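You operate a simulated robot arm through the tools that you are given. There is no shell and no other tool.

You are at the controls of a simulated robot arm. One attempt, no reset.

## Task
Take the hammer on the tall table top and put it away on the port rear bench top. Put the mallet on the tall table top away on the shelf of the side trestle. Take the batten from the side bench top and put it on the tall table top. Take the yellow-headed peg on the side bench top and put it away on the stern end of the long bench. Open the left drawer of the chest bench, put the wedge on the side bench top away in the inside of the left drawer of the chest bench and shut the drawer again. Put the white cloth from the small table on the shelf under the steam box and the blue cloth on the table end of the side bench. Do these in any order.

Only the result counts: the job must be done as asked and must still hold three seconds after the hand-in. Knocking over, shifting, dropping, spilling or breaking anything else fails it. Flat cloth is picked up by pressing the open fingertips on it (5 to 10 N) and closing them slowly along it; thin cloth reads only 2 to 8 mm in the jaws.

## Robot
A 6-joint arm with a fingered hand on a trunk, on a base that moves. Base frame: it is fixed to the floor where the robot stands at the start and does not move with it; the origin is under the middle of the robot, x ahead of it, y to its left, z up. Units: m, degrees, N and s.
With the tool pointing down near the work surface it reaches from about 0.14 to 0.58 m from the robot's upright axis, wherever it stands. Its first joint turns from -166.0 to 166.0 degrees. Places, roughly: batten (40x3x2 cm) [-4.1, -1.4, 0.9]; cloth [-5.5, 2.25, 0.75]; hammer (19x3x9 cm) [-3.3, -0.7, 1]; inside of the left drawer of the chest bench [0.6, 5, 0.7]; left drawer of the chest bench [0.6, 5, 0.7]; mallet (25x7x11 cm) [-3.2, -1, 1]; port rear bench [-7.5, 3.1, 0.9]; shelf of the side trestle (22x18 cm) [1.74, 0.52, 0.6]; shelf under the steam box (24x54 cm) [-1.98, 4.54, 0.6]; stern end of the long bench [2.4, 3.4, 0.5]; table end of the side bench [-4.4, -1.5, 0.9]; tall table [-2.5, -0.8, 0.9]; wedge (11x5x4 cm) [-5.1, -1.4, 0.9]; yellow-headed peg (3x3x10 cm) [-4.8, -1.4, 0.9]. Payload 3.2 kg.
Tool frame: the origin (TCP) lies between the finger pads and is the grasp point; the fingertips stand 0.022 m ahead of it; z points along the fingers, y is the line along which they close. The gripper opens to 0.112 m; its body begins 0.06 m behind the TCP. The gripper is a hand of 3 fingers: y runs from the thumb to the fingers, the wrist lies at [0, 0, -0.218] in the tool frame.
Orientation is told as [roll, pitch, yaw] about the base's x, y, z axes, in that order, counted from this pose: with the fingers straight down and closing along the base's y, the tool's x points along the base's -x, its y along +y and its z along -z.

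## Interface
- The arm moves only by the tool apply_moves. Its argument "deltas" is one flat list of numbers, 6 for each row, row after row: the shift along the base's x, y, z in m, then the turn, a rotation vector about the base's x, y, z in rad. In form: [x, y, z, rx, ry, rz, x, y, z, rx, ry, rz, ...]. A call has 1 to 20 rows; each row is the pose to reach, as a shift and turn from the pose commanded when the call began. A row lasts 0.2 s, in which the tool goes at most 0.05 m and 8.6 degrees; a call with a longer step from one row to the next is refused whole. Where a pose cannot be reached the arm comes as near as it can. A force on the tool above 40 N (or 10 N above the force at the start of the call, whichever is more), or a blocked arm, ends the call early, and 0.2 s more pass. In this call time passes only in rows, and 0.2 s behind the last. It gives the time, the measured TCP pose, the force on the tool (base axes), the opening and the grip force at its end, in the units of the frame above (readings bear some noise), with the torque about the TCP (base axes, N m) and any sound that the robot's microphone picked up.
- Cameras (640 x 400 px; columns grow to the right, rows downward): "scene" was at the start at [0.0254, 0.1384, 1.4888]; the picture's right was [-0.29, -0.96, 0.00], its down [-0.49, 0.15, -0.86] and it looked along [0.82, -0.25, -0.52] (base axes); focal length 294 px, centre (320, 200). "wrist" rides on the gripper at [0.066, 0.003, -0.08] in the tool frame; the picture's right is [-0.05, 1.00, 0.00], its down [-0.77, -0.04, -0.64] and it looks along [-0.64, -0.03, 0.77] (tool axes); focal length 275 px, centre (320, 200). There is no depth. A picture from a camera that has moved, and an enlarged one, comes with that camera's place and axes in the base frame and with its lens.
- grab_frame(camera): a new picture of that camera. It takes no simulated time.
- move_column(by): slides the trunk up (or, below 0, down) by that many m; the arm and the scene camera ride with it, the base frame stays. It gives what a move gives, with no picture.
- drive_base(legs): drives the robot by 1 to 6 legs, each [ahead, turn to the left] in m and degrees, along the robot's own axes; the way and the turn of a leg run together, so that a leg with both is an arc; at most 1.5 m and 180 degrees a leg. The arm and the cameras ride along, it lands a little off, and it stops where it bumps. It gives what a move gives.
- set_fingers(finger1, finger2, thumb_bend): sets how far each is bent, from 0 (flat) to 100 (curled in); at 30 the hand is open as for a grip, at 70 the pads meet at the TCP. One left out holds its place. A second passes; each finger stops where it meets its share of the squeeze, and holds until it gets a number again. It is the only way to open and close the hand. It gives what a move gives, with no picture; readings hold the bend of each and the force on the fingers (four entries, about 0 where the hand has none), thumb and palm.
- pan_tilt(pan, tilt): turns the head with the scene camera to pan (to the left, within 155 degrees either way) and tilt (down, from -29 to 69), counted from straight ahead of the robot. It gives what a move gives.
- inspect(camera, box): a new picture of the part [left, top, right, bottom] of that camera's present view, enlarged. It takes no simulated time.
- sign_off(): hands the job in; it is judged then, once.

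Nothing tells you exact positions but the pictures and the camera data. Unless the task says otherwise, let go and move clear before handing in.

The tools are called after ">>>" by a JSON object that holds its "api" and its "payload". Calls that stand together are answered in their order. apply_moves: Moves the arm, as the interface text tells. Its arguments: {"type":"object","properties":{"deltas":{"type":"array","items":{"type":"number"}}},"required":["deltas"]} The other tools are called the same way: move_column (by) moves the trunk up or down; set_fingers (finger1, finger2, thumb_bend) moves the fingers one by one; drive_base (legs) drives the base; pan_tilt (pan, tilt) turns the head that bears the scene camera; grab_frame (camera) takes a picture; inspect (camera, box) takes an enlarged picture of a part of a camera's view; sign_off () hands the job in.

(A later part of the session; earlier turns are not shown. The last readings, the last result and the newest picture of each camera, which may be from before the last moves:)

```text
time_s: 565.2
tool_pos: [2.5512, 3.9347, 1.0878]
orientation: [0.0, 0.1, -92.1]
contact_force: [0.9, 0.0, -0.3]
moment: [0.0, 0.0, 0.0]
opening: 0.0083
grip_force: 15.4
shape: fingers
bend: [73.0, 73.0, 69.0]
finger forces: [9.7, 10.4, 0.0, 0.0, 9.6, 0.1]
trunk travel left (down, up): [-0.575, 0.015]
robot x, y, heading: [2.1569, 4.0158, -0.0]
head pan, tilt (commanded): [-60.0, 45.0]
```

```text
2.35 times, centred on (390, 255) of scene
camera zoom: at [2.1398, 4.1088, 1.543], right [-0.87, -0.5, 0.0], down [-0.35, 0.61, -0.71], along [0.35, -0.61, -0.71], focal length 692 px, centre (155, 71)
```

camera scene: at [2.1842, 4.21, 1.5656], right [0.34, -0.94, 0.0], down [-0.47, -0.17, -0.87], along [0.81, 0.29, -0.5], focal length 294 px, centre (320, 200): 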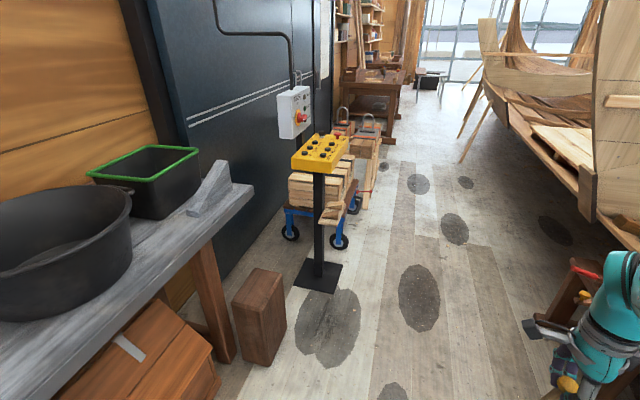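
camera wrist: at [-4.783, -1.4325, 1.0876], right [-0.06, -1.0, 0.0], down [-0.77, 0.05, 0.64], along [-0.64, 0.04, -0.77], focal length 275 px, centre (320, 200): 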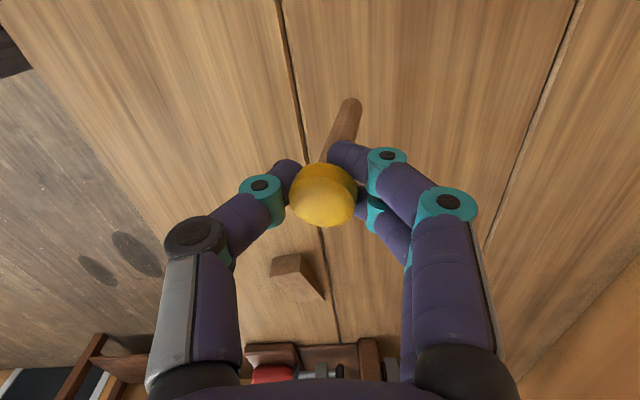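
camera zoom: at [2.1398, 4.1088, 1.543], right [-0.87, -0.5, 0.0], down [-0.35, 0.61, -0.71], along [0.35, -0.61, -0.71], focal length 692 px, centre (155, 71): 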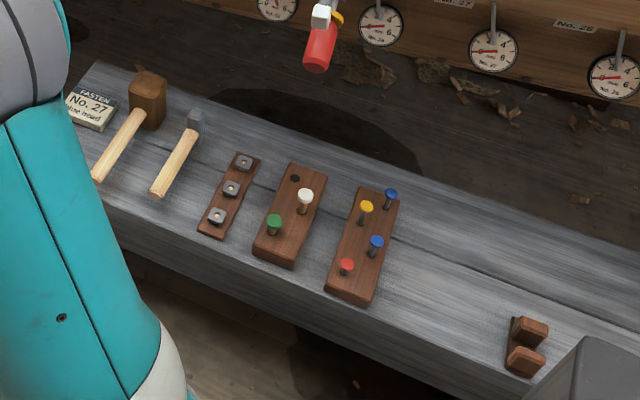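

Racks take most of the middle. I'll face the bench's stern end squarely to see the hidden front corner near the "No. 27" sign.

>>> {"api": "drive_base", "payload": {"legs": [[0.33, 0], [0, -90]]}}

>>> {"api": "pan_tilt", "payload": {"pan": -5, "tilt": 55}}

>>> {"api": "grab_frame", "payload": {"camera": "scene"}}

>>> {"api": "grab_frame", "payload": {"camera": "wrist"}}

```text
time_s: 571.1
tool_pos: [2.4115, 3.6223, 1.0883]
orientation: [0.0, 0.0, 178.4]
contact_force: [-0.6, -0.2, 0.3]
moment: [-0.02, 0.0, 0.03]
opening: 0.0078
grip_force: 14.4
shape: fingers
bend: [73.0, 73.0, 69.0]
finger forces: [9.9, 10.4, 0.0, 0.0, 9.3, 0.1]
trunk travel left (down, up): [-0.575, 0.015]
robot x, y, heading: [2.4848, 4.0103, -89.5]
head pan, tilt (commanded): [-60.0, 45.0]
```

```text
time_s: 572.4
tool_pos: [2.4115, 3.6212, 1.0886]
orientation: [0.0, 0.1, 178.5]
contact_force: [-0.4, 1.1, -0.2]
moment: [0.02, 0.01, 0.0]
opening: 0.0076
grip_force: 15.1
shape: fingers
bend: [73.0, 73.0, 69.0]
finger forces: [9.9, 10.5, 0.0, 0.0, 9.3, 0.0]
trunk travel left (down, up): [-0.575, 0.015]
robot x, y, heading: [2.4857, 4.0091, -89.9]
head pan, tilt (commanded): [-5.0, 55.0]
```

```text
taken
camera scene: at [2.6467, 4.0026, 1.5296], right [-1.0, 0.08, 0.0], down [0.07, 0.82, -0.57], along [-0.05, -0.57, -0.82], focal length 294 px, centre (320, 200)
```

scene: 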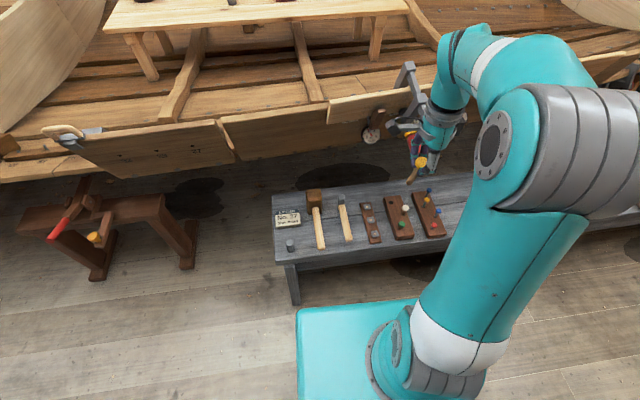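

```text
taken
camera wrist: at [2.4781, 3.6177, 1.1686], right [-0.07, -1.0, 0.0], down [-0.77, 0.06, 0.64], along [-0.63, 0.05, -0.77], focal length 275 px, centre (320, 200)
```

wrist: 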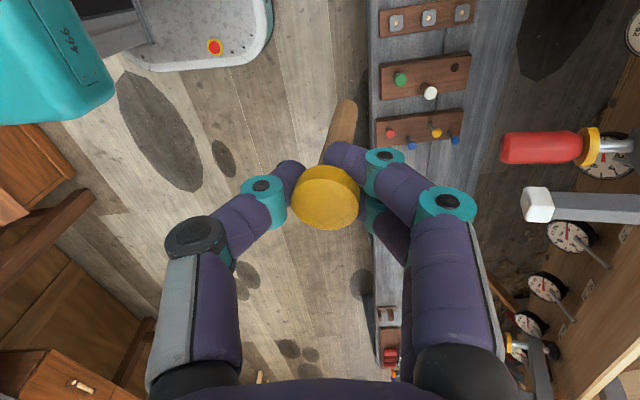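

>>> {"api": "inspect", "payload": {"camera": "scene", "box": [260, 160, 480, 280]}}

```text
2.91 times, centred on (370, 220) of scene
camera zoom: at [2.6467, 4.0026, 1.5296], right [-1.0, 0.08, 0.0], down [0.07, 0.82, -0.57], along [-0.05, -0.57, -0.82], focal length 855 px, centre (174, 142)
```

zoom: 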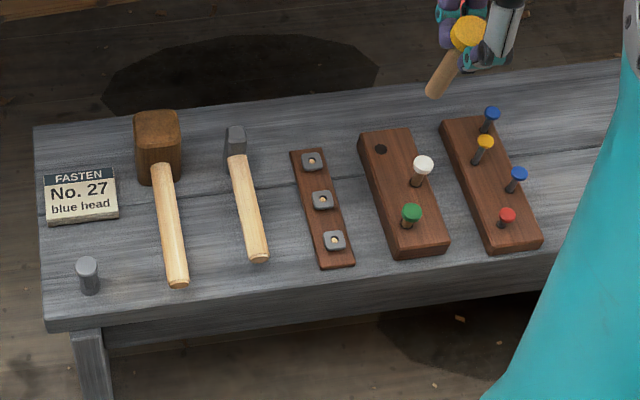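

There's a clear gap between the small grey peg and the mallet handle, at about (2.66, 3.455) on the stern end. I'll drive closer, swing the peg over there, and tilt the hand to make it plumb.

>>> {"api": "drive_base", "payload": {"legs": [[0.15, 0]]}}

>>> {"api": "apply_moves", "payload": {"deltas": [0.042, 0, 0, 0.024, 0.009, 0, 0.084, 0, 0, 0.048, 0.018, 0, 0.126, 0, 0, 0.072, 0.027, 0, 0.168, 0, 0, 0.096, 0.036, 0, 0.21, -0.003, 0, 0.12, 0.045, 0, 0.25, -0.012, 0, 0.143, 0.055, 0]}}

>>> {"api": "grab_frame", "payload": {"camera": "scene"}}

>>> {"api": "grab_frame", "payload": {"camera": "wrist"}}

```text
time_s: 573.8
tool_pos: [2.41, 3.4716, 1.0866]
orientation: [-0.1, -0.1, 178.3]
contact_force: [-0.5, 0.3, 0.1]
moment: [-0.02, 0.01, -0.02]
opening: 0.0077
grip_force: 15.3
shape: fingers
bend: [73.0, 73.0, 69.0]
finger forces: [10.0, 10.5, 0.0, 0.0, 9.4, 0.1]
trunk travel left (down, up): [-0.575, 0.015]
robot x, y, heading: [2.4895, 3.8673, -89.9]
head pan, tilt (commanded): [-5.0, 55.0]
```

```text
time_s: 575.2
tool_pos: [2.6611, 3.4597, 1.0868]
orientation: [-8.2, -3.5, 178.5]
contact_force: [0.0, -0.1, 0.6]
moment: [0.05, -0.01, -0.01]
opening: 0.0071
grip_force: 15.5
shape: fingers
bend: [73.0, 73.0, 69.0]
finger forces: [11.0, 11.3, 0.0, 0.0, 9.3, 0.0]
trunk travel left (down, up): [-0.575, 0.015]
robot x, y, heading: [2.4846, 3.8635, -89.4]
head pan, tilt (commanded): [-5.0, 55.0]
```

```text
taken
camera scene: at [2.6486, 3.8522, 1.5295], right [-1.0, 0.08, 0.0], down [0.07, 0.82, -0.57], along [-0.05, -0.57, -0.82], focal length 294 px, centre (320, 200)
```

scene: 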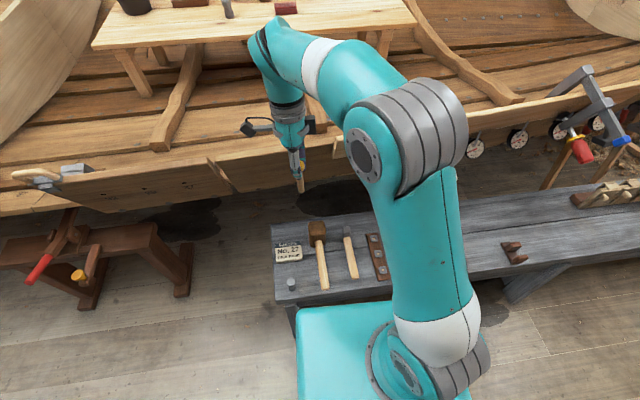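

```text
taken
camera wrist: at [2.7334, 3.4445, 1.1628], right [-0.08, -0.99, -0.14], down [-0.73, -0.04, 0.68], along [-0.68, 0.16, -0.72], focal length 275 px, centre (320, 200)
```

wrist: 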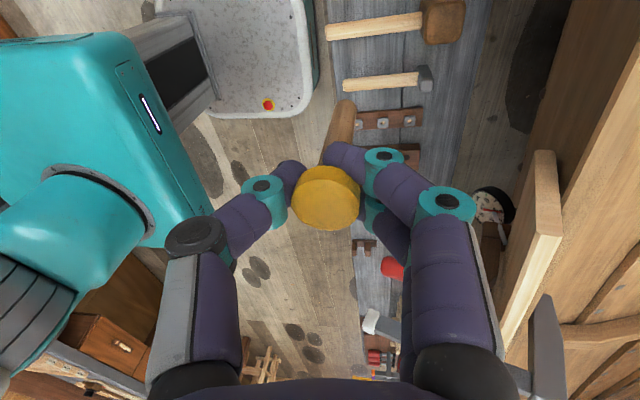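

>>> {"api": "inspect", "payload": {"camera": "scene", "box": [240, 110, 360, 310]}}

```text
2.00 times, centred on (300, 210) of scene
camera zoom: at [2.6486, 3.8522, 1.5295], right [-1.0, 0.08, 0.0], down [0.07, 0.82, -0.57], along [-0.05, -0.57, -0.82], focal length 588 px, centre (360, 180)
```

zoom: 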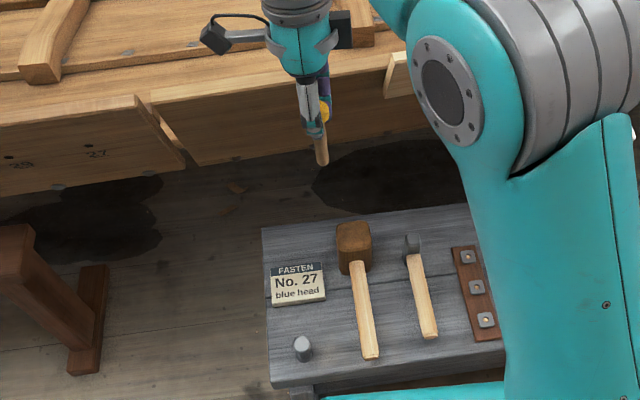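

The peg is now plumb over the gap. Lowering the trunk most of the way.

>>> {"api": "move_column", "payload": {"by": -0.42}}

>>> {"api": "grab_frame", "payload": {"camera": "scene"}}

>>> {"api": "grab_frame", "payload": {"camera": "wrist"}}

```text
refused: -0.42 is not a number from -0.4 to 0.4
```

```text
taken
camera scene: at [2.6486, 3.8522, 1.5295], right [-1.0, 0.08, 0.0], down [0.07, 0.82, -0.57], along [-0.05, -0.57, -0.82], focal length 294 px, centre (320, 200)
```

scene: 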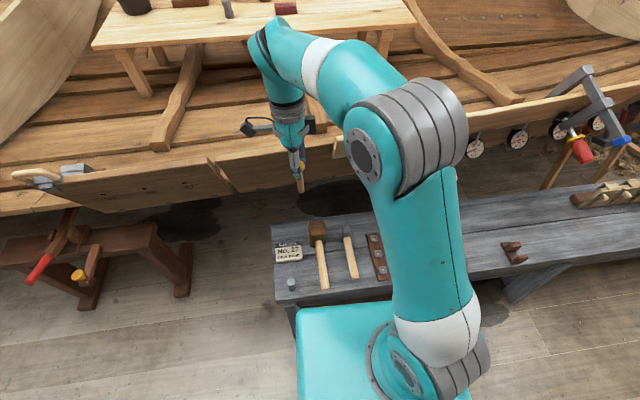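

```text
taken
camera wrist: at [2.7334, 3.4445, 1.1628], right [-0.08, -0.99, -0.14], down [-0.73, -0.04, 0.68], along [-0.68, 0.16, -0.72], focal length 275 px, centre (320, 200)
```

wrist: 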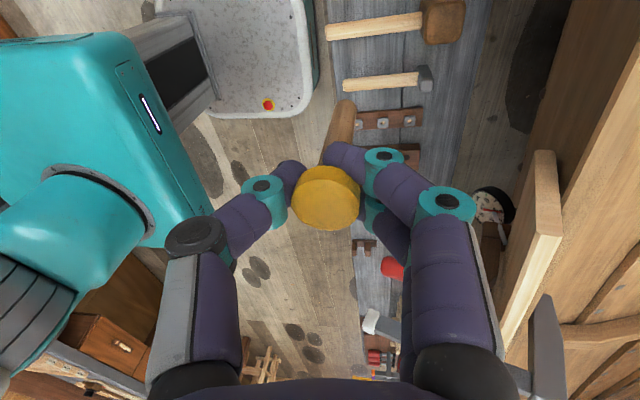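

>>> {"api": "move_column", "payload": {"by": -0.3}}

>>> {"api": "grab_frame", "payload": {"camera": "scene"}}

>>> {"api": "grab_frame", "payload": {"camera": "wrist"}}

```text
time_s: 578.2
tool_pos: [2.6616, 3.4609, 0.7879]
orientation: [-8.1, -3.3, 178.5]
contact_force: [-0.7, 0.3, 0.3]
moment: [-0.01, 0.0, 0.03]
opening: 0.0072
grip_force: 16.3
shape: fingers
bend: [73.0, 73.0, 69.0]
finger forces: [11.0, 11.4, 0.1, 0.0, 9.2, 0.1]
trunk travel left (down, up): [-0.275, 0.315]
robot x, y, heading: [2.4882, 3.8642, -90.1]
head pan, tilt (commanded): [-5.0, 55.0]
```

```text
taken
camera scene: at [2.6477, 3.8527, 1.2296], right [-1.0, 0.08, 0.0], down [0.07, 0.82, -0.57], along [-0.05, -0.57, -0.82], focal length 294 px, centre (320, 200)
```

scene: 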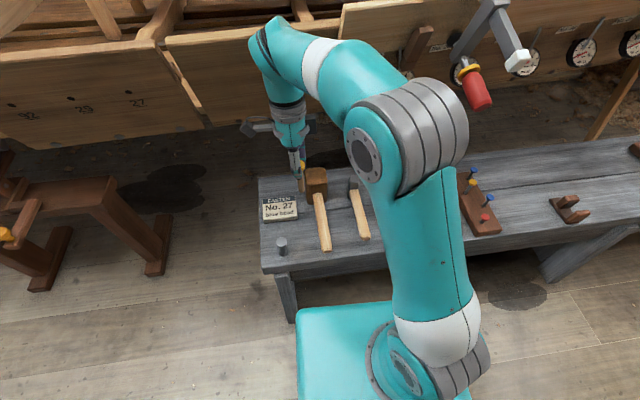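

```text
taken
camera wrist: at [2.732, 3.4447, 0.8631], right [-0.08, -0.99, -0.14], down [-0.73, -0.04, 0.68], along [-0.68, 0.16, -0.72], focal length 275 px, centre (320, 200)
```

wrist: 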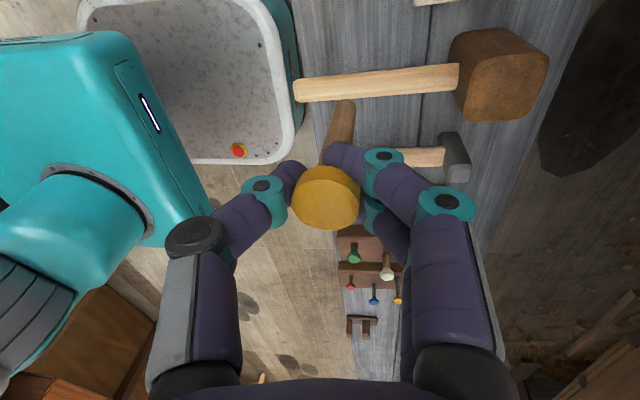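

The mallet handle is a little closer than I'd like, so I'll shift 12 mm toward +x and continue down.

>>> {"api": "apply_moves", "payload": {"deltas": [0.012, -0.003, 0, 0, 0, 0]}}

>>> {"api": "move_column", "payload": {"by": -0.145}}

>>> {"api": "grab_frame", "payload": {"camera": "wrist"}}

>>> {"api": "inspect", "payload": {"camera": "scene", "box": [230, 110, 390, 270]}}

```text
time_s: 578.6
tool_pos: [2.6737, 3.4563, 0.7884]
orientation: [-8.0, -3.4, 178.4]
contact_force: [-0.3, -0.1, 0.0]
moment: [0.0, -0.02, 0.01]
opening: 0.007
grip_force: 15.8
shape: fingers
bend: [73.0, 73.0, 69.0]
finger forces: [11.0, 11.4, 0.0, 0.1, 9.2, 0.0]
trunk travel left (down, up): [-0.275, 0.315]
robot x, y, heading: [2.4897, 3.8661, -89.5]
head pan, tilt (commanded): [-5.0, 55.0]
```

```text
time_s: 580.3
tool_pos: [2.6723, 3.4575, 0.6436]
orientation: [-8.2, -3.4, 178.5]
contact_force: [0.6, 0.9, -0.4]
moment: [-0.02, -0.03, -0.01]
opening: 0.0074
grip_force: 16.2
shape: fingers
bend: [73.0, 73.0, 69.0]
finger forces: [11.1, 11.5, 0.1, 0.0, 9.2, 0.1]
trunk travel left (down, up): [-0.13, 0.46]
robot x, y, heading: [2.4898, 3.8666, -89.7]
head pan, tilt (commanded): [-5.0, 55.0]
```

```text
taken
camera wrist: at [2.744, 3.4416, 0.7181], right [-0.08, -0.99, -0.14], down [-0.73, -0.04, 0.68], along [-0.68, 0.16, -0.72], focal length 275 px, centre (320, 200)
```

wrist: 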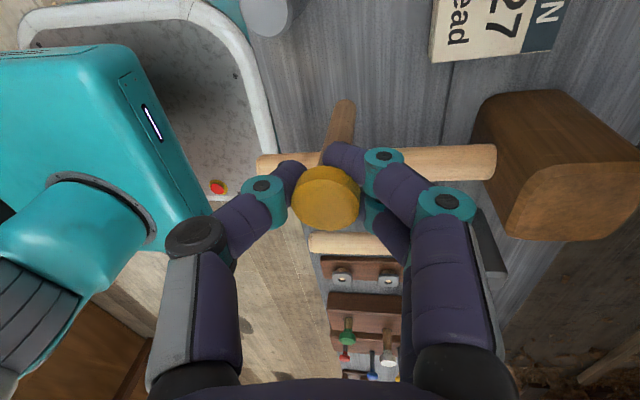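

```text
2.50 times, centred on (310, 190) of scene
camera zoom: at [2.6477, 3.8526, 1.0846], right [-1.0, 0.08, 0.0], down [0.07, 0.82, -0.57], along [-0.05, -0.57, -0.82], focal length 735 px, centre (345, 225)
```

zoom: 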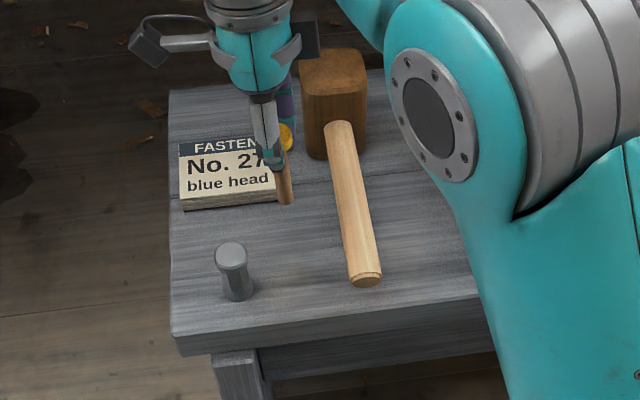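

The landing point is between the sign's corner, the grey peg and the mallet handle. A final 7 mm adjustment, then down in small steps.

>>> {"api": "apply_moves", "payload": {"deltas": [0.007, 0.003, 0, 0, 0, 0, 0.007, 0.003, -0.015, 0, 0, 0, 0.007, 0.003, -0.03, 0, 0, 0]}}

>>> {"api": "inspect", "payload": {"camera": "scene", "box": [230, 110, 390, 270]}}

>>> {"api": "grab_frame", "payload": {"camera": "wrist"}}

```text
time_s: 581.1
tool_pos: [2.6804, 3.4594, 0.6132]
orientation: [-8.2, -3.5, 178.4]
contact_force: [0.0, -0.3, -0.3]
moment: [-0.06, 0.03, -0.01]
opening: 0.0069
grip_force: 16.6
shape: fingers
bend: [73.0, 73.0, 69.0]
finger forces: [11.4, 11.7, 0.0, 0.0, 9.1, 0.1]
trunk travel left (down, up): [-0.13, 0.46]
robot x, y, heading: [2.4874, 3.8641, -89.6]
head pan, tilt (commanded): [-5.0, 55.0]
```

```text
2.50 times, centred on (310, 190) of scene
camera zoom: at [2.6476, 3.8527, 1.0846], right [-1.0, 0.08, 0.0], down [0.07, 0.82, -0.57], along [-0.05, -0.57, -0.82], focal length 735 px, centre (345, 225)
```

zoom: 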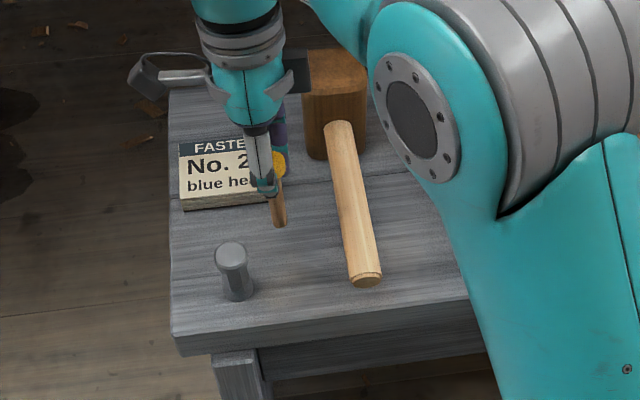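

```text
taken
camera wrist: at [2.7514, 3.4444, 0.6877], right [-0.08, -0.99, -0.14], down [-0.73, -0.04, 0.68], along [-0.68, 0.16, -0.72], focal length 275 px, centre (320, 200)
```

wrist: 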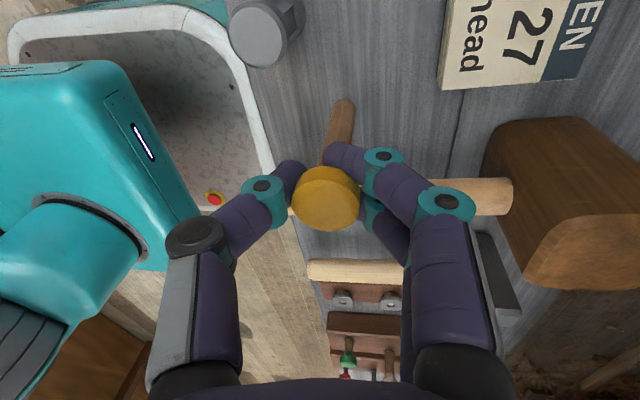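

>>> {"api": "apply_moves", "payload": {"deltas": [0, 0, -0.004, 0, 0, 0]}}

>>> {"api": "apply_moves", "payload": {"deltas": [0, 0, -0.003, 0, 0, 0]}}

>>> {"api": "apply_moves", "payload": {"deltas": [0, 0, -0.003, 0, 0, 0]}}

```text
time_s: 581.5
tool_pos: [2.6805, 3.4597, 0.6086]
orientation: [-8.1, -3.4, 178.5]
contact_force: [-0.1, 0.3, -0.5]
moment: [0.01, 0.02, 0.03]
opening: 0.0064
grip_force: 15.5
shape: fingers
bend: [73.0, 73.0, 69.0]
finger forces: [11.4, 11.8, 0.0, 0.0, 9.2, 0.0]
trunk travel left (down, up): [-0.13, 0.46]
robot x, y, heading: [2.4885, 3.866, -90.0]
head pan, tilt (commanded): [-5.0, 55.0]
```

```text
time_s: 581.9
tool_pos: [2.6799, 3.461, 0.6052]
orientation: [-8.2, -3.4, 178.5]
contact_force: [0.3, 0.6, -1.0]
moment: [0.0, 0.0, 0.02]
opening: 0.0066
grip_force: 16.1
shape: fingers
bend: [73.0, 73.0, 69.0]
finger forces: [11.6, 11.8, 0.0, 0.0, 9.3, 0.1]
trunk travel left (down, up): [-0.13, 0.46]
robot x, y, heading: [2.4876, 3.8676, -89.6]
head pan, tilt (commanded): [-5.0, 55.0]
```

```text
time_s: 582.3
tool_pos: [2.6809, 3.4611, 0.6031]
orientation: [-8.0, -3.4, 178.6]
contact_force: [0.4, 0.0, 0.5]
moment: [0.01, 0.01, -0.02]
opening: 0.0067
grip_force: 16.4
shape: fingers
bend: [73.0, 73.0, 69.0]
finger forces: [11.6, 11.9, 0.1, 0.0, 9.2, 0.0]
trunk travel left (down, up): [-0.13, 0.46]
robot x, y, heading: [2.4878, 3.8683, -89.7]
head pan, tilt (commanded): [-5.0, 55.0]
```

>>> {"api": "apply_moves", "payload": {"deltas": [0, 0, -0.003, 0, 0, 0]}}

>>> {"api": "apply_moves", "payload": {"deltas": [0, 0, -0.003, 0, 0, 0]}}

```text
time_s: 582.7
tool_pos: [2.6796, 3.4598, 0.5996]
orientation: [-8.2, -3.4, 178.5]
contact_force: [0.6, -0.2, -0.3]
moment: [-0.01, 0.01, -0.03]
opening: 0.0069
grip_force: 15.9
shape: fingers
bend: [73.0, 73.0, 69.0]
finger forces: [11.6, 12.0, 0.1, 0.0, 9.2, 0.0]
trunk travel left (down, up): [-0.13, 0.46]
robot x, y, heading: [2.49, 3.8644, -89.4]
head pan, tilt (commanded): [-5.0, 55.0]
```

```text
time_s: 583.1
tool_pos: [2.6804, 3.4612, 0.5971]
orientation: [-8.1, -3.4, 178.5]
contact_force: [0.9, -1.0, 0.1]
moment: [-0.01, -0.01, 0.01]
opening: 0.007
grip_force: 16.7
shape: fingers
bend: [73.0, 73.0, 69.0]
finger forces: [11.7, 11.8, 0.0, 0.1, 9.2, 0.0]
trunk travel left (down, up): [-0.13, 0.46]
robot x, y, heading: [2.4885, 3.8663, -89.7]
head pan, tilt (commanded): [-5.0, 55.0]
```

>>> {"api": "apply_moves", "payload": {"deltas": [0, 0, -0.003, 0, 0, 0]}}

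>>> {"api": "inspect", "payload": {"camera": "scene", "box": [230, 110, 390, 270]}}

```text
time_s: 583.5
tool_pos: [2.6801, 3.4601, 0.5936]
orientation: [-8.1, -3.4, 178.5]
contact_force: [-0.7, 0.8, 0.1]
moment: [0.01, 0.01, -0.01]
opening: 0.0065
grip_force: 16.0
shape: fingers
bend: [73.0, 73.0, 69.0]
finger forces: [11.8, 11.9, 0.1, 0.0, 9.3, 0.0]
trunk travel left (down, up): [-0.13, 0.46]
robot x, y, heading: [2.4891, 3.8644, -89.5]
head pan, tilt (commanded): [-5.0, 55.0]
```

```text
2.50 times, centred on (310, 190) of scene
camera zoom: at [2.6477, 3.8527, 1.0846], right [-1.0, 0.08, 0.0], down [0.07, 0.82, -0.57], along [-0.05, -0.57, -0.82], focal length 735 px, centre (345, 225)
```

zoom: 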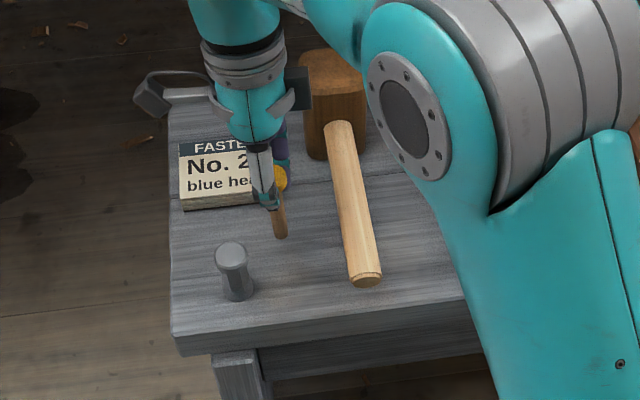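

>>> {"api": "apply_moves", "payload": {"deltas": [0, 0, -0.003, 0, 0, 0]}}

>>> {"api": "apply_moves", "payload": {"deltas": [0, 0, -0.003, 0, 0, 0]}}

```text
time_s: 583.9
tool_pos: [2.6792, 3.4606, 0.5917]
orientation: [-8.2, -3.4, 178.5]
contact_force: [0.3, 0.4, -1.5]
moment: [0.04, -0.01, 0.02]
opening: 0.0069
grip_force: 16.7
shape: fingers
bend: [73.0, 73.0, 69.0]
finger forces: [11.7, 12.0, 0.0, 0.1, 9.2, 0.1]
trunk travel left (down, up): [-0.13, 0.46]
robot x, y, heading: [2.4917, 3.862, -90.1]
head pan, tilt (commanded): [-5.0, 55.0]
```

```text
time_s: 584.3
tool_pos: [2.6802, 3.4599, 0.5862]
orientation: [-8.1, -3.4, 178.5]
contact_force: [-0.4, 0.1, -0.1]
moment: [-0.01, -0.02, 0.01]
opening: 0.0066
grip_force: 16.0
shape: fingers
bend: [73.0, 73.0, 69.0]
finger forces: [11.8, 11.9, 0.0, 0.1, 9.0, 0.1]
trunk travel left (down, up): [-0.13, 0.46]
robot x, y, heading: [2.487, 3.8619, -89.6]
head pan, tilt (commanded): [-5.0, 55.0]
```

>>> {"api": "apply_moves", "payload": {"deltas": [0, 0, -0.003, 0, 0, 0]}}

>>> {"api": "apply_moves", "payload": {"deltas": [0, 0, -0.003, 0, 0, 0]}}

>>> {"api": "inspect", "payload": {"camera": "scene", "box": [250, 150, 350, 230]}}

```text
time_s: 584.7
tool_pos: [2.6794, 3.4603, 0.5856]
orientation: [-8.1, -3.4, 178.7]
contact_force: [0.1, 0.5, -0.5]
moment: [0.02, -0.02, 0.02]
opening: 0.0064
grip_force: 16.7
shape: fingers
bend: [73.0, 73.0, 69.0]
finger forces: [11.8, 12.0, 0.0, 0.1, 9.1, 0.2]
trunk travel left (down, up): [-0.13, 0.46]
robot x, y, heading: [2.4885, 3.8674, -89.5]
head pan, tilt (commanded): [-5.0, 55.0]
```

```text
time_s: 585.1
tool_pos: [2.6788, 3.4595, 0.5805]
orientation: [-8.1, -3.4, 178.5]
contact_force: [-0.3, -0.1, 0.9]
moment: [0.0, 0.0, 0.0]
opening: 0.0064
grip_force: 16.3
shape: fingers
bend: [73.0, 73.0, 69.0]
finger forces: [11.8, 12.0, 0.0, 0.0, 9.1, 0.1]
trunk travel left (down, up): [-0.13, 0.46]
robot x, y, heading: [2.4902, 3.8664, -90.0]
head pan, tilt (commanded): [-5.0, 55.0]
```

```text
5.00 times, centred on (300, 190) of scene
camera zoom: at [2.6477, 3.8526, 1.0846], right [-1.0, 0.08, 0.0], down [0.07, 0.82, -0.57], along [-0.05, -0.57, -0.82], focal length 1469 px, centre (420, 250)
```

zoom: 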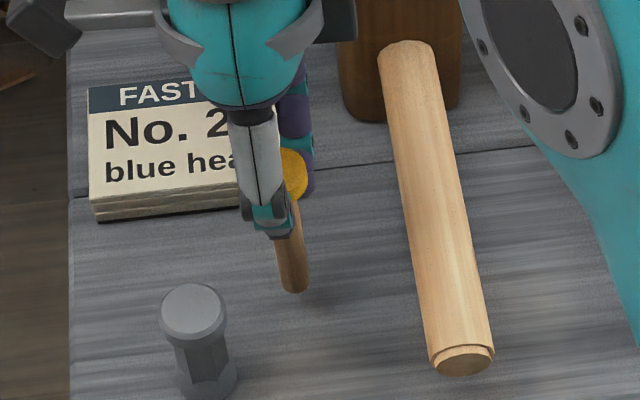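

The peg looks plumb and its shadow is almost meeting its foot. A few more millimetres.

>>> {"api": "apply_moves", "payload": {"deltas": [0, 0, -0.003, 0, 0, 0]}}

>>> {"api": "apply_moves", "payload": {"deltas": [0, 0, -0.003, 0, 0, 0]}}

```text
time_s: 585.5
tool_pos: [2.6793, 3.4597, 0.5787]
orientation: [-8.1, -3.4, 178.5]
contact_force: [-0.5, -0.1, -0.5]
moment: [-0.01, 0.02, 0.0]
opening: 0.0065
grip_force: 16.6
shape: fingers
bend: [73.0, 73.0, 69.0]
finger forces: [12.0, 12.1, 0.1, 0.1, 9.1, 0.1]
trunk travel left (down, up): [-0.13, 0.46]
robot x, y, heading: [2.4872, 3.866, -89.5]
head pan, tilt (commanded): [-5.0, 55.0]
```

```text
time_s: 585.9
tool_pos: [2.6793, 3.4602, 0.5751]
orientation: [-8.0, -3.4, 178.5]
contact_force: [0.4, -0.9, -0.3]
moment: [-0.04, -0.02, -0.01]
opening: 0.0065
grip_force: 16.7
shape: fingers
bend: [73.0, 73.0, 69.0]
finger forces: [11.9, 12.1, 0.1, 0.0, 9.1, 0.0]
trunk travel left (down, up): [-0.13, 0.46]
robot x, y, heading: [2.4868, 3.866, -89.6]
head pan, tilt (commanded): [-5.0, 55.0]
```

>>> {"api": "apply_moves", "payload": {"deltas": [0, 0, -0.003, 0, 0, 0]}}

>>> {"api": "apply_moves", "payload": {"deltas": [0, 0, -0.003, 0, 0, 0]}}

>>> {"api": "inspect", "payload": {"camera": "scene", "box": [250, 150, 350, 230]}}

```text
time_s: 586.3
tool_pos: [2.6794, 3.4608, 0.5735]
orientation: [-8.0, -3.4, 178.5]
contact_force: [-0.2, 0.6, 0.2]
moment: [0.0, 0.03, 0.0]
opening: 0.0065
grip_force: 17.1
shape: fingers
bend: [73.0, 73.0, 69.0]
finger forces: [11.9, 12.1, 0.0, 0.0, 9.1, 0.0]
trunk travel left (down, up): [-0.13, 0.46]
robot x, y, heading: [2.4877, 3.8666, -89.6]
head pan, tilt (commanded): [-5.0, 55.0]
```

```text
time_s: 586.7
tool_pos: [2.6799, 3.4603, 0.5693]
orientation: [-8.0, -3.4, 178.6]
contact_force: [0.8, 0.7, -1.0]
moment: [0.03, 0.02, 0.01]
opening: 0.0066
grip_force: 16.7
shape: fingers
bend: [74.0, 73.0, 69.0]
finger forces: [12.0, 12.2, 0.0, 0.0, 9.1, 0.1]
trunk travel left (down, up): [-0.13, 0.46]
robot x, y, heading: [2.4869, 3.863, -89.7]
head pan, tilt (commanded): [-5.0, 55.0]
```

```text
5.00 times, centred on (300, 190) of scene
camera zoom: at [2.6477, 3.8527, 1.0846], right [-1.0, 0.08, 0.0], down [0.07, 0.82, -0.57], along [-0.05, -0.57, -0.82], focal length 1469 px, centre (420, 250)
```

zoom: 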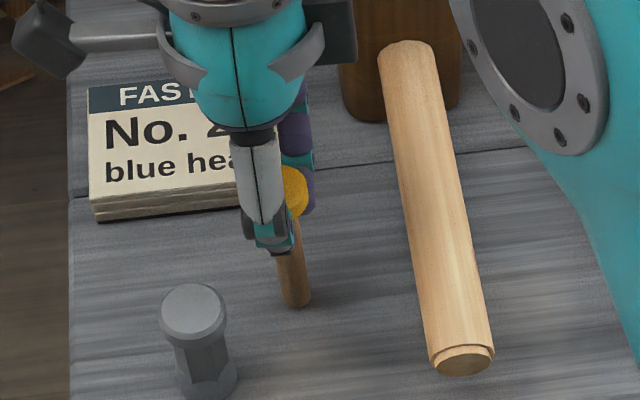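

Triangulating the grey peg's foot puts the bench top at about z=0.46, so about 1 cm remains. Continuing.

>>> {"api": "apply_moves", "payload": {"deltas": [0, 0, -0.004, 0, 0, 0]}}

>>> {"api": "apply_moves", "payload": {"deltas": [0, 0, -0.003, 0, 0, 0]}}

>>> {"api": "apply_moves", "payload": {"deltas": [0, 0, -0.002, 0, 0, 0]}}

```text
time_s: 587.1
tool_pos: [2.6799, 3.4598, 0.5671]
orientation: [-8.0, -3.4, 178.4]
contact_force: [1.2, -0.5, 5.1]
moment: [-0.03, 0.01, -0.03]
opening: 0.0061
grip_force: 17.3
shape: fingers
bend: [74.0, 74.0, 69.0]
finger forces: [12.7, 13.2, 0.1, 0.0, 9.6, 0.0]
trunk travel left (down, up): [-0.13, 0.46]
robot x, y, heading: [2.4889, 3.868, -89.7]
head pan, tilt (commanded): [-5.0, 55.0]
```

```text
time_s: 587.5
tool_pos: [2.6793, 3.4586, 0.5627]
orientation: [-7.9, -3.4, 178.6]
contact_force: [-1.1, -1.9, 14.6]
moment: [-0.2, 0.07, 0.0]
opening: 0.0041
grip_force: 20.2
shape: fingers
bend: [75.0, 75.0, 69.0]
finger forces: [13.5, 16.4, 0.0, 0.0, 10.7, 0.0]
trunk travel left (down, up): [-0.13, 0.46]
robot x, y, heading: [2.4853, 3.8656, -89.8]
head pan, tilt (commanded): [-5.0, 55.0]
```

```text
time_s: 587.9
tool_pos: [2.6797, 3.4599, 0.5618]
orientation: [-7.9, -3.3, 178.5]
contact_force: [0.2, -3.3, 20.6]
moment: [-0.26, 0.09, -0.04]
opening: 0.0031
grip_force: 27.2
shape: fingers
bend: [76.0, 76.0, 69.0]
finger forces: [18.6, 22.6, 0.0, 0.0, 12.0, 0.0]
trunk travel left (down, up): [-0.13, 0.46]
robot x, y, heading: [2.4891, 3.8634, -89.6]
head pan, tilt (commanded): [-5.0, 55.0]
```

Landed. Relieving the pressure, then opening very gradually.

>>> {"api": "apply_moves", "payload": {"deltas": [0, 0, 0.005, 0, 0, 0]}}

>>> {"api": "inspect", "payload": {"camera": "scene", "box": [250, 150, 350, 230]}}

>>> {"api": "grab_frame", "payload": {"camera": "wrist"}}

```text
time_s: 588.3
tool_pos: [2.6804, 3.4614, 0.5635]
orientation: [-8.2, -3.5, 178.5]
contact_force: [-0.1, -0.8, 0.0]
moment: [-0.01, -0.02, 0.01]
opening: 0.0017
grip_force: 21.2
shape: fingers
bend: [75.0, 75.0, 71.0]
finger forces: [19.0, 15.0, 0.0, 0.1, 9.0, 0.1]
trunk travel left (down, up): [-0.13, 0.46]
robot x, y, heading: [2.4874, 3.8647, -89.5]
head pan, tilt (commanded): [-5.0, 55.0]
```

```text
5.00 times, centred on (300, 190) of scene
camera zoom: at [2.6476, 3.8528, 1.0842], right [-1.0, 0.08, 0.0], down [0.07, 0.82, -0.57], along [-0.05, -0.57, -0.82], focal length 1469 px, centre (420, 250)
```

zoom: 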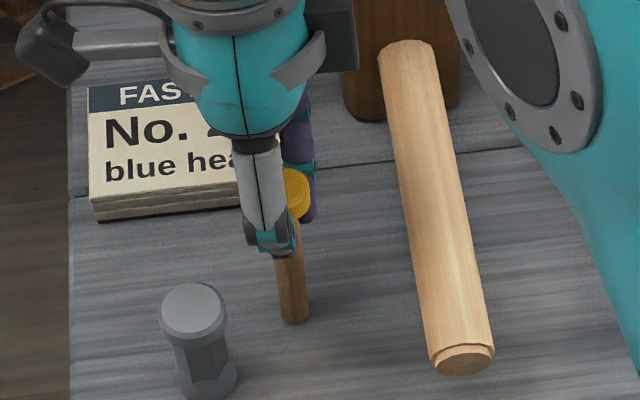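

```text
taken
camera wrist: at [2.751, 3.4449, 0.6397], right [-0.08, -0.99, -0.14], down [-0.73, -0.04, 0.68], along [-0.68, 0.16, -0.72], focal length 275 px, centre (320, 200)
```

wrist: 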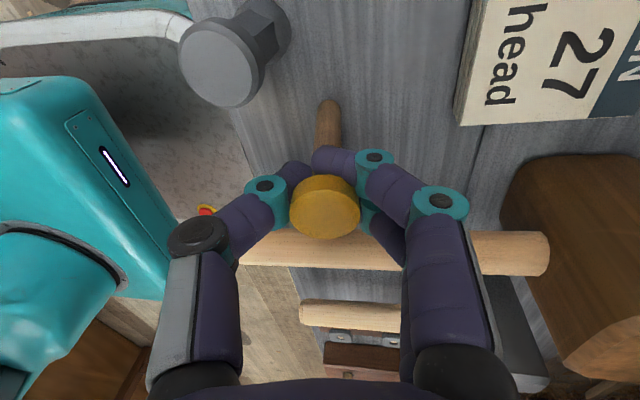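

The press re-seated the peg in line with my tilted hand, so it would now lean about 7 degrees. I'll lift 6 mm, bring the hand back near vertical to plumb it, and touch down more lightly.

>>> {"api": "apply_moves", "payload": {"deltas": [0, 0, 0.004, 0, 0, 0, 0, 0, 0.008, 0, 0, 0, 0, 0, 0.008, -0.053, -0.034, 0, 0, 0, 0.008, -0.107, -0.068, 0]}}

>>> {"api": "inspect", "payload": {"camera": "scene", "box": [250, 150, 350, 230]}}

>>> {"api": "grab_frame", "payload": {"camera": "wrist"}}

```text
time_s: 589.3
tool_pos: [2.6787, 3.4603, 0.5752]
orientation: [-1.9, 0.7, 178.4]
contact_force: [0.2, -0.3, 0.4]
moment: [-0.02, 0.03, -0.01]
opening: 0.0017
grip_force: 20.1
shape: fingers
bend: [75.0, 75.0, 71.0]
finger forces: [17.3, 13.7, 0.0, 0.0, 8.8, 0.1]
trunk travel left (down, up): [-0.13, 0.46]
robot x, y, heading: [2.4869, 3.867, -89.8]
head pan, tilt (commanded): [-5.0, 55.0]
```

```text
5.00 times, centred on (300, 190) of scene
camera zoom: at [2.6477, 3.8526, 1.0845], right [-1.0, 0.08, 0.0], down [0.07, 0.82, -0.57], along [-0.05, -0.57, -0.82], focal length 1469 px, centre (420, 250)
```

zoom: 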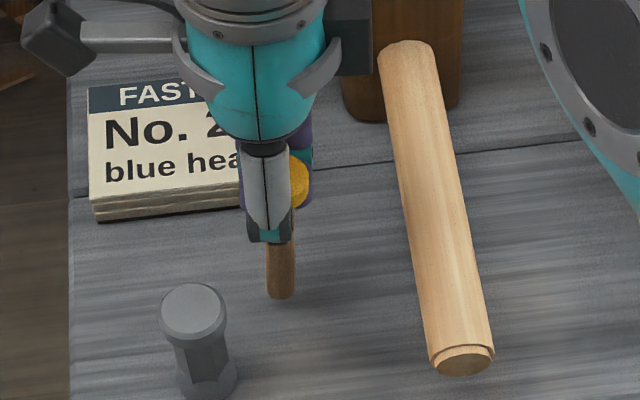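

```text
taken
camera wrist: at [2.7457, 3.4529, 0.6551], right [-0.07, -1.0, -0.04], down [-0.78, 0.04, 0.63], along [-0.62, 0.07, -0.78], focal length 275 px, centre (320, 200)
```

wrist: 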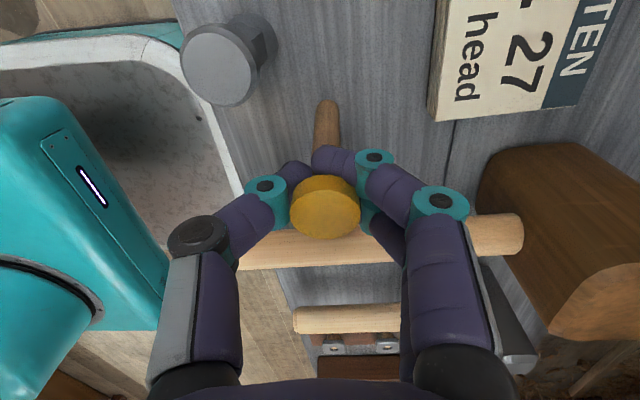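

A small residual lean toward +x remains; correcting by 3 degrees and then touching down lightly.

>>> {"api": "apply_moves", "payload": {"deltas": [0, 0, 0, 0, 0.05, 0, 0, 0, -0.004, 0, 0.05, 0]}}

>>> {"api": "apply_moves", "payload": {"deltas": [0, 0, -0.003, 0, 0, 0]}}

>>> {"api": "inspect", "payload": {"camera": "scene", "box": [250, 150, 350, 230]}}

>>> {"api": "grab_frame", "payload": {"camera": "wrist"}}

```text
time_s: 589.9
tool_pos: [2.679, 3.46, 0.5688]
orientation: [-1.9, -2.2, 178.4]
contact_force: [-0.6, 0.0, -0.3]
moment: [0.03, 0.04, 0.0]
opening: 0.0017
grip_force: 19.6
shape: fingers
bend: [75.0, 74.0, 71.0]
finger forces: [16.8, 13.3, 0.0, 0.0, 8.7, 0.0]
trunk travel left (down, up): [-0.13, 0.46]
robot x, y, heading: [2.4835, 3.8632, -89.4]
head pan, tilt (commanded): [-5.0, 55.0]
```

```text
time_s: 590.3
tool_pos: [2.6787, 3.461, 0.5669]
orientation: [-2.0, -2.2, 178.5]
contact_force: [0.0, 0.1, 0.2]
moment: [0.01, 0.01, 0.01]
opening: 0.0017
grip_force: 19.2
shape: fingers
bend: [75.0, 74.0, 71.0]
finger forces: [16.6, 13.3, 0.1, 0.0, 8.8, 0.0]
trunk travel left (down, up): [-0.13, 0.46]
robot x, y, heading: [2.4888, 3.8664, -89.6]
head pan, tilt (commanded): [-5.0, 55.0]
```

```text
5.00 times, centred on (300, 190) of scene
camera zoom: at [2.6477, 3.8527, 1.0846], right [-1.0, 0.08, 0.0], down [0.07, 0.82, -0.57], along [-0.05, -0.57, -0.82], focal length 1469 px, centre (420, 250)
```

zoom: 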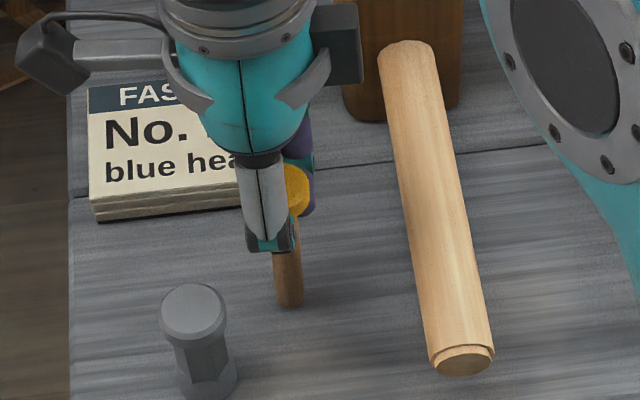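

```text
taken
camera wrist: at [2.7496, 3.4529, 0.6447], right [-0.08, -1.0, -0.03], down [-0.75, 0.03, 0.67], along [-0.66, 0.08, -0.75], focal length 275 px, centre (320, 200)
```

wrist: 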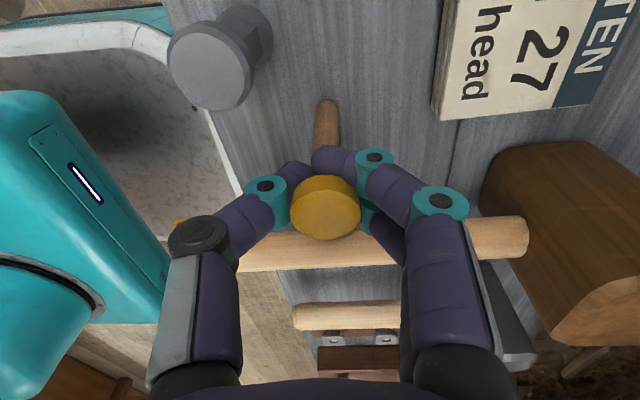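

Nearly plumb (about 2 degrees). Lowering in 2 mm steps until first touch.

>>> {"api": "apply_moves", "payload": {"deltas": [0, 0, -0.002, 0, 0.025, 0]}}

>>> {"api": "apply_moves", "payload": {"deltas": [0, 0, -0.002, 0, 0, 0]}}

```text
time_s: 590.7
tool_pos: [2.6804, 3.4607, 0.5651]
orientation: [-2.0, -3.6, 178.3]
contact_force: [0.2, 0.5, 0.6]
moment: [0.02, 0.0, 0.02]
opening: 0.0016
grip_force: 18.7
shape: fingers
bend: [75.0, 74.0, 71.0]
finger forces: [16.5, 13.2, 0.0, 0.1, 8.7, 0.0]
trunk travel left (down, up): [-0.13, 0.46]
robot x, y, heading: [2.4904, 3.8668, -89.9]
head pan, tilt (commanded): [-5.0, 55.0]
```

```text
time_s: 591.1
tool_pos: [2.6808, 3.461, 0.5627]
orientation: [-1.9, -3.5, 178.3]
contact_force: [0.0, -0.2, 2.7]
moment: [-0.01, 0.0, 0.04]
opening: 0.0015
grip_force: 19.4
shape: fingers
bend: [75.0, 74.0, 71.0]
finger forces: [16.3, 13.3, 0.0, 0.0, 8.9, 0.0]
trunk travel left (down, up): [-0.13, 0.46]
robot x, y, heading: [2.4889, 3.8671, -89.6]
head pan, tilt (commanded): [-5.0, 55.0]
```

First touch. Releasing very gradually.

>>> {"api": "set_fingers", "payload": {"finger1": 71, "finger2": 71, "thumb_bend": 68}}

>>> {"api": "grab_frame", "payload": {"camera": "wrist"}}

```text
time_s: 592.1
tool_pos: [2.6784, 3.4608, 0.5638]
orientation: [-1.9, -3.6, 178.5]
contact_force: [0.2, -0.4, 11.7]
moment: [-0.04, 0.02, 0.03]
opening: 0.0039
grip_force: 11.5
shape: fingers
bend: [73.0, 72.0, 67.0]
finger forces: [10.5, 9.9, 0.1, 0.0, 2.8, 0.0]
trunk travel left (down, up): [-0.13, 0.46]
robot x, y, heading: [2.4825, 3.8659, -89.6]
head pan, tilt (commanded): [-5.0, 55.0]
```

```text
taken
camera wrist: at [2.7511, 3.4531, 0.6396], right [-0.08, -1.0, -0.03], down [-0.73, 0.04, 0.68], along [-0.68, 0.07, -0.73], focal length 275 px, centre (320, 200)
```

wrist: 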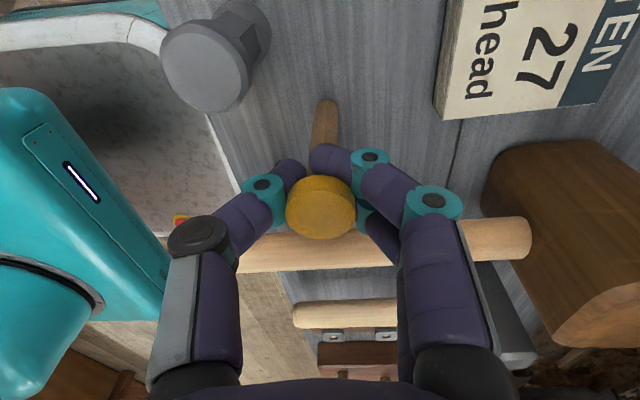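

>>> {"api": "apply_moves", "payload": {"deltas": [0, 0, 0.003, 0, 0, 0]}}

>>> {"api": "set_fingers", "payload": {"finger1": 67, "finger2": 67, "thumb_bend": 65}}

>>> {"api": "grab_frame", "payload": {"camera": "wrist"}}

>>> {"api": "inspect", "payload": {"camera": "scene", "box": [250, 150, 350, 230]}}

```text
time_s: 592.5
tool_pos: [2.679, 3.4601, 0.5654]
orientation: [-1.9, -3.8, 178.3]
contact_force: [0.0, 0.8, -0.5]
moment: [0.0, -0.01, -0.02]
opening: 0.0044
grip_force: 12.6
shape: fingers
bend: [72.0, 71.0, 67.0]
finger forces: [12.1, 9.7, 0.1, 0.1, 2.6, 0.1]
trunk travel left (down, up): [-0.13, 0.46]
robot x, y, heading: [2.4878, 3.8682, -89.6]
head pan, tilt (commanded): [-5.0, 55.0]
```

```text
time_s: 593.5
tool_pos: [2.6798, 3.4608, 0.5662]
orientation: [-2.0, -3.6, 178.4]
contact_force: [0.1, 0.5, 0.2]
moment: [-0.01, -0.01, 0.05]
opening: 0.0116
grip_force: 1.3
shape: fingers
bend: [67.0, 67.0, 65.0]
finger forces: [0.1, 0.7, 0.0, 0.0, 0.4, 0.1]
trunk travel left (down, up): [-0.13, 0.46]
robot x, y, heading: [2.491, 3.8661, -89.8]
head pan, tilt (commanded): [-5.0, 55.0]
```

```text
taken
camera wrist: at [2.7516, 3.4527, 0.642], right [-0.08, -1.0, -0.03], down [-0.73, 0.03, 0.68], along [-0.68, 0.08, -0.73], focal length 275 px, centre (320, 200)
```

wrist: 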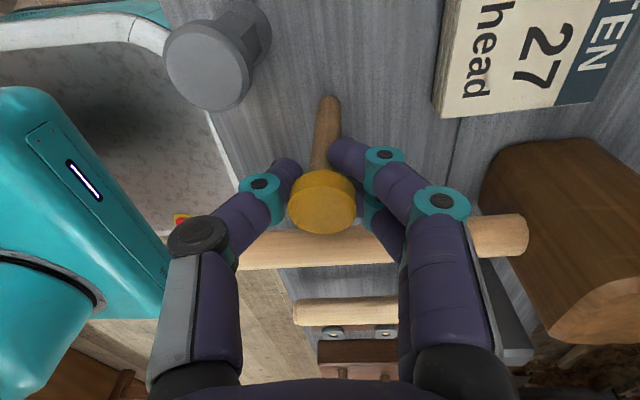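

```text
5.00 times, centred on (300, 190) of scene
camera zoom: at [2.6477, 3.8527, 1.0846], right [-1.0, 0.08, 0.0], down [0.07, 0.82, -0.57], along [-0.05, -0.57, -0.82], focal length 1469 px, centre (420, 250)
```

zoom: 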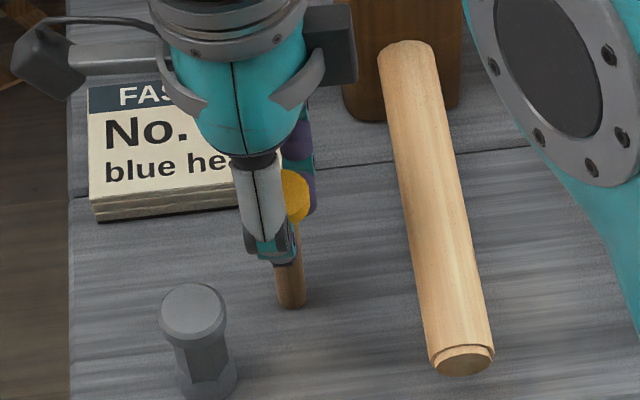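

The peg is standing on its own. Opening further and lifting the hand straight off.

>>> {"api": "set_fingers", "payload": {"finger1": 60, "finger2": 60, "thumb_bend": 58}}

>>> {"api": "set_fingers", "payload": {"finger1": 52, "finger2": 52, "thumb_bend": 50}}

>>> {"api": "grab_frame", "payload": {"camera": "wrist"}}

```text
time_s: 594.5
tool_pos: [2.6799, 3.4595, 0.5661]
orientation: [-2.0, -3.7, 178.4]
contact_force: [-0.1, 0.9, -1.1]
moment: [-0.01, 0.0, -0.03]
opening: 0.0306
grip_force: 0.0
shape: fingers
bend: [60.0, 60.0, 57.0]
finger forces: [0.2, 0.1, 0.0, 0.0, 0.0, 0.0]
trunk travel left (down, up): [-0.13, 0.46]
robot x, y, heading: [2.487, 3.8627, -89.8]
head pan, tilt (commanded): [-5.0, 55.0]
```

```text
time_s: 595.5
tool_pos: [2.6786, 3.46, 0.5654]
orientation: [-2.0, -3.7, 178.5]
contact_force: [0.2, -0.7, -0.3]
moment: [0.01, -0.03, 0.03]
opening: 0.0516
grip_force: 0.0
shape: fingers
bend: [52.0, 52.0, 50.0]
finger forces: [0.1, 0.1, 0.0, 0.0, 0.1, 0.0]
trunk travel left (down, up): [-0.13, 0.46]
robot x, y, heading: [2.4844, 3.8643, -89.7]
head pan, tilt (commanded): [-5.0, 55.0]
```

```text
taken
camera wrist: at [2.7516, 3.4527, 0.642], right [-0.08, -1.0, -0.03], down [-0.73, 0.03, 0.68], along [-0.68, 0.08, -0.73], focal length 275 px, centre (320, 200)
```

wrist: 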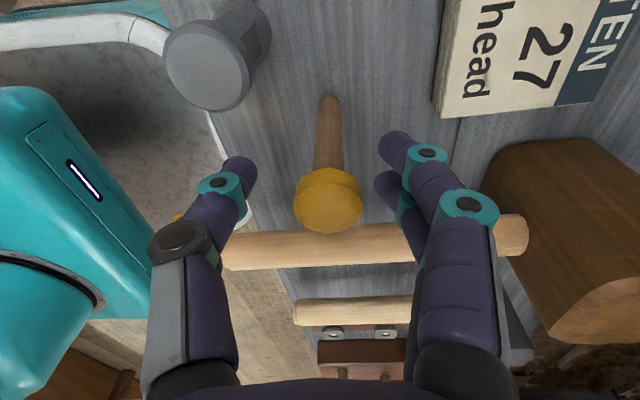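

The peg stands free and upright. Raising the trunk straight up.

>>> {"api": "move_column", "payload": {"by": 0.15}}

>>> {"api": "move_column", "payload": {"by": 0.3}}

>>> {"api": "grab_frame", "payload": {"camera": "wrist"}}

>>> {"api": "grab_frame", "payload": {"camera": "scene"}}

```text
time_s: 597.2
tool_pos: [2.6803, 3.4604, 0.7155]
orientation: [-2.0, -3.7, 178.4]
contact_force: [0.5, -0.8, 0.3]
moment: [-0.03, -0.01, -0.02]
opening: 0.0516
grip_force: 0.1
shape: fingers
bend: [52.0, 52.0, 50.0]
finger forces: [0.0, 0.0, 0.0, 0.0, 0.0, 0.1]
trunk travel left (down, up): [-0.28, 0.31]
robot x, y, heading: [2.4903, 3.8628, -89.5]
head pan, tilt (commanded): [-5.0, 55.0]
```

```text
time_s: 600.2
tool_pos: [2.6796, 3.4594, 1.0156]
orientation: [-2.0, -3.6, 178.5]
contact_force: [0.0, -1.0, -0.4]
moment: [0.04, 0.0, -0.02]
opening: 0.0514
grip_force: 0.0
shape: fingers
bend: [52.0, 52.0, 50.0]
finger forces: [0.1, 0.0, 0.0, 0.1, 0.0, 0.0]
trunk travel left (down, up): [-0.58, 0.01]
robot x, y, heading: [2.4911, 3.8682, -89.5]
head pan, tilt (commanded): [-5.0, 55.0]
```

```text
taken
camera wrist: at [2.7517, 3.4527, 1.092], right [-0.08, -1.0, -0.03], down [-0.73, 0.03, 0.68], along [-0.68, 0.08, -0.73], focal length 275 px, centre (320, 200)
```

wrist: 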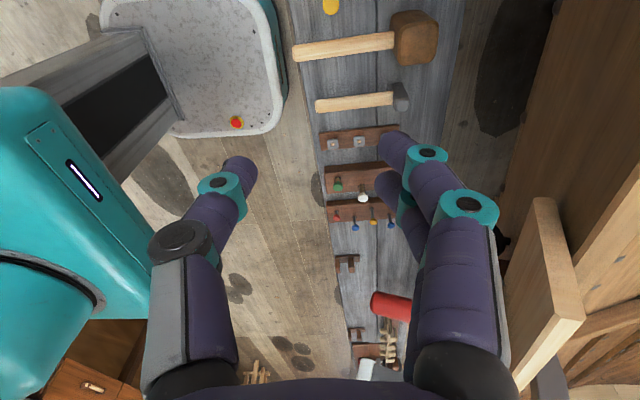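

```text
taken
camera scene: at [2.6478, 3.8526, 1.5345], right [-1.0, 0.08, 0.0], down [0.07, 0.82, -0.57], along [-0.05, -0.57, -0.82], focal length 294 px, centre (320, 200)
```

scene: 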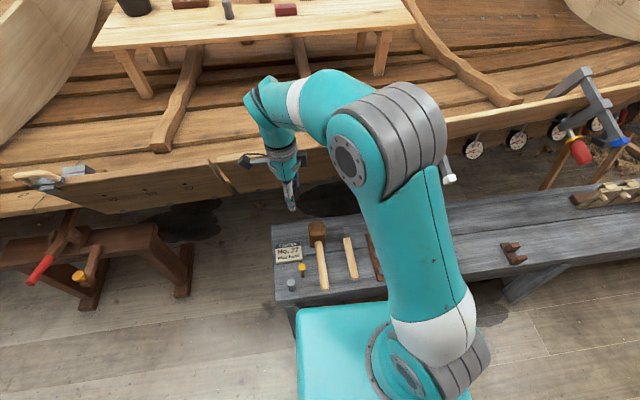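

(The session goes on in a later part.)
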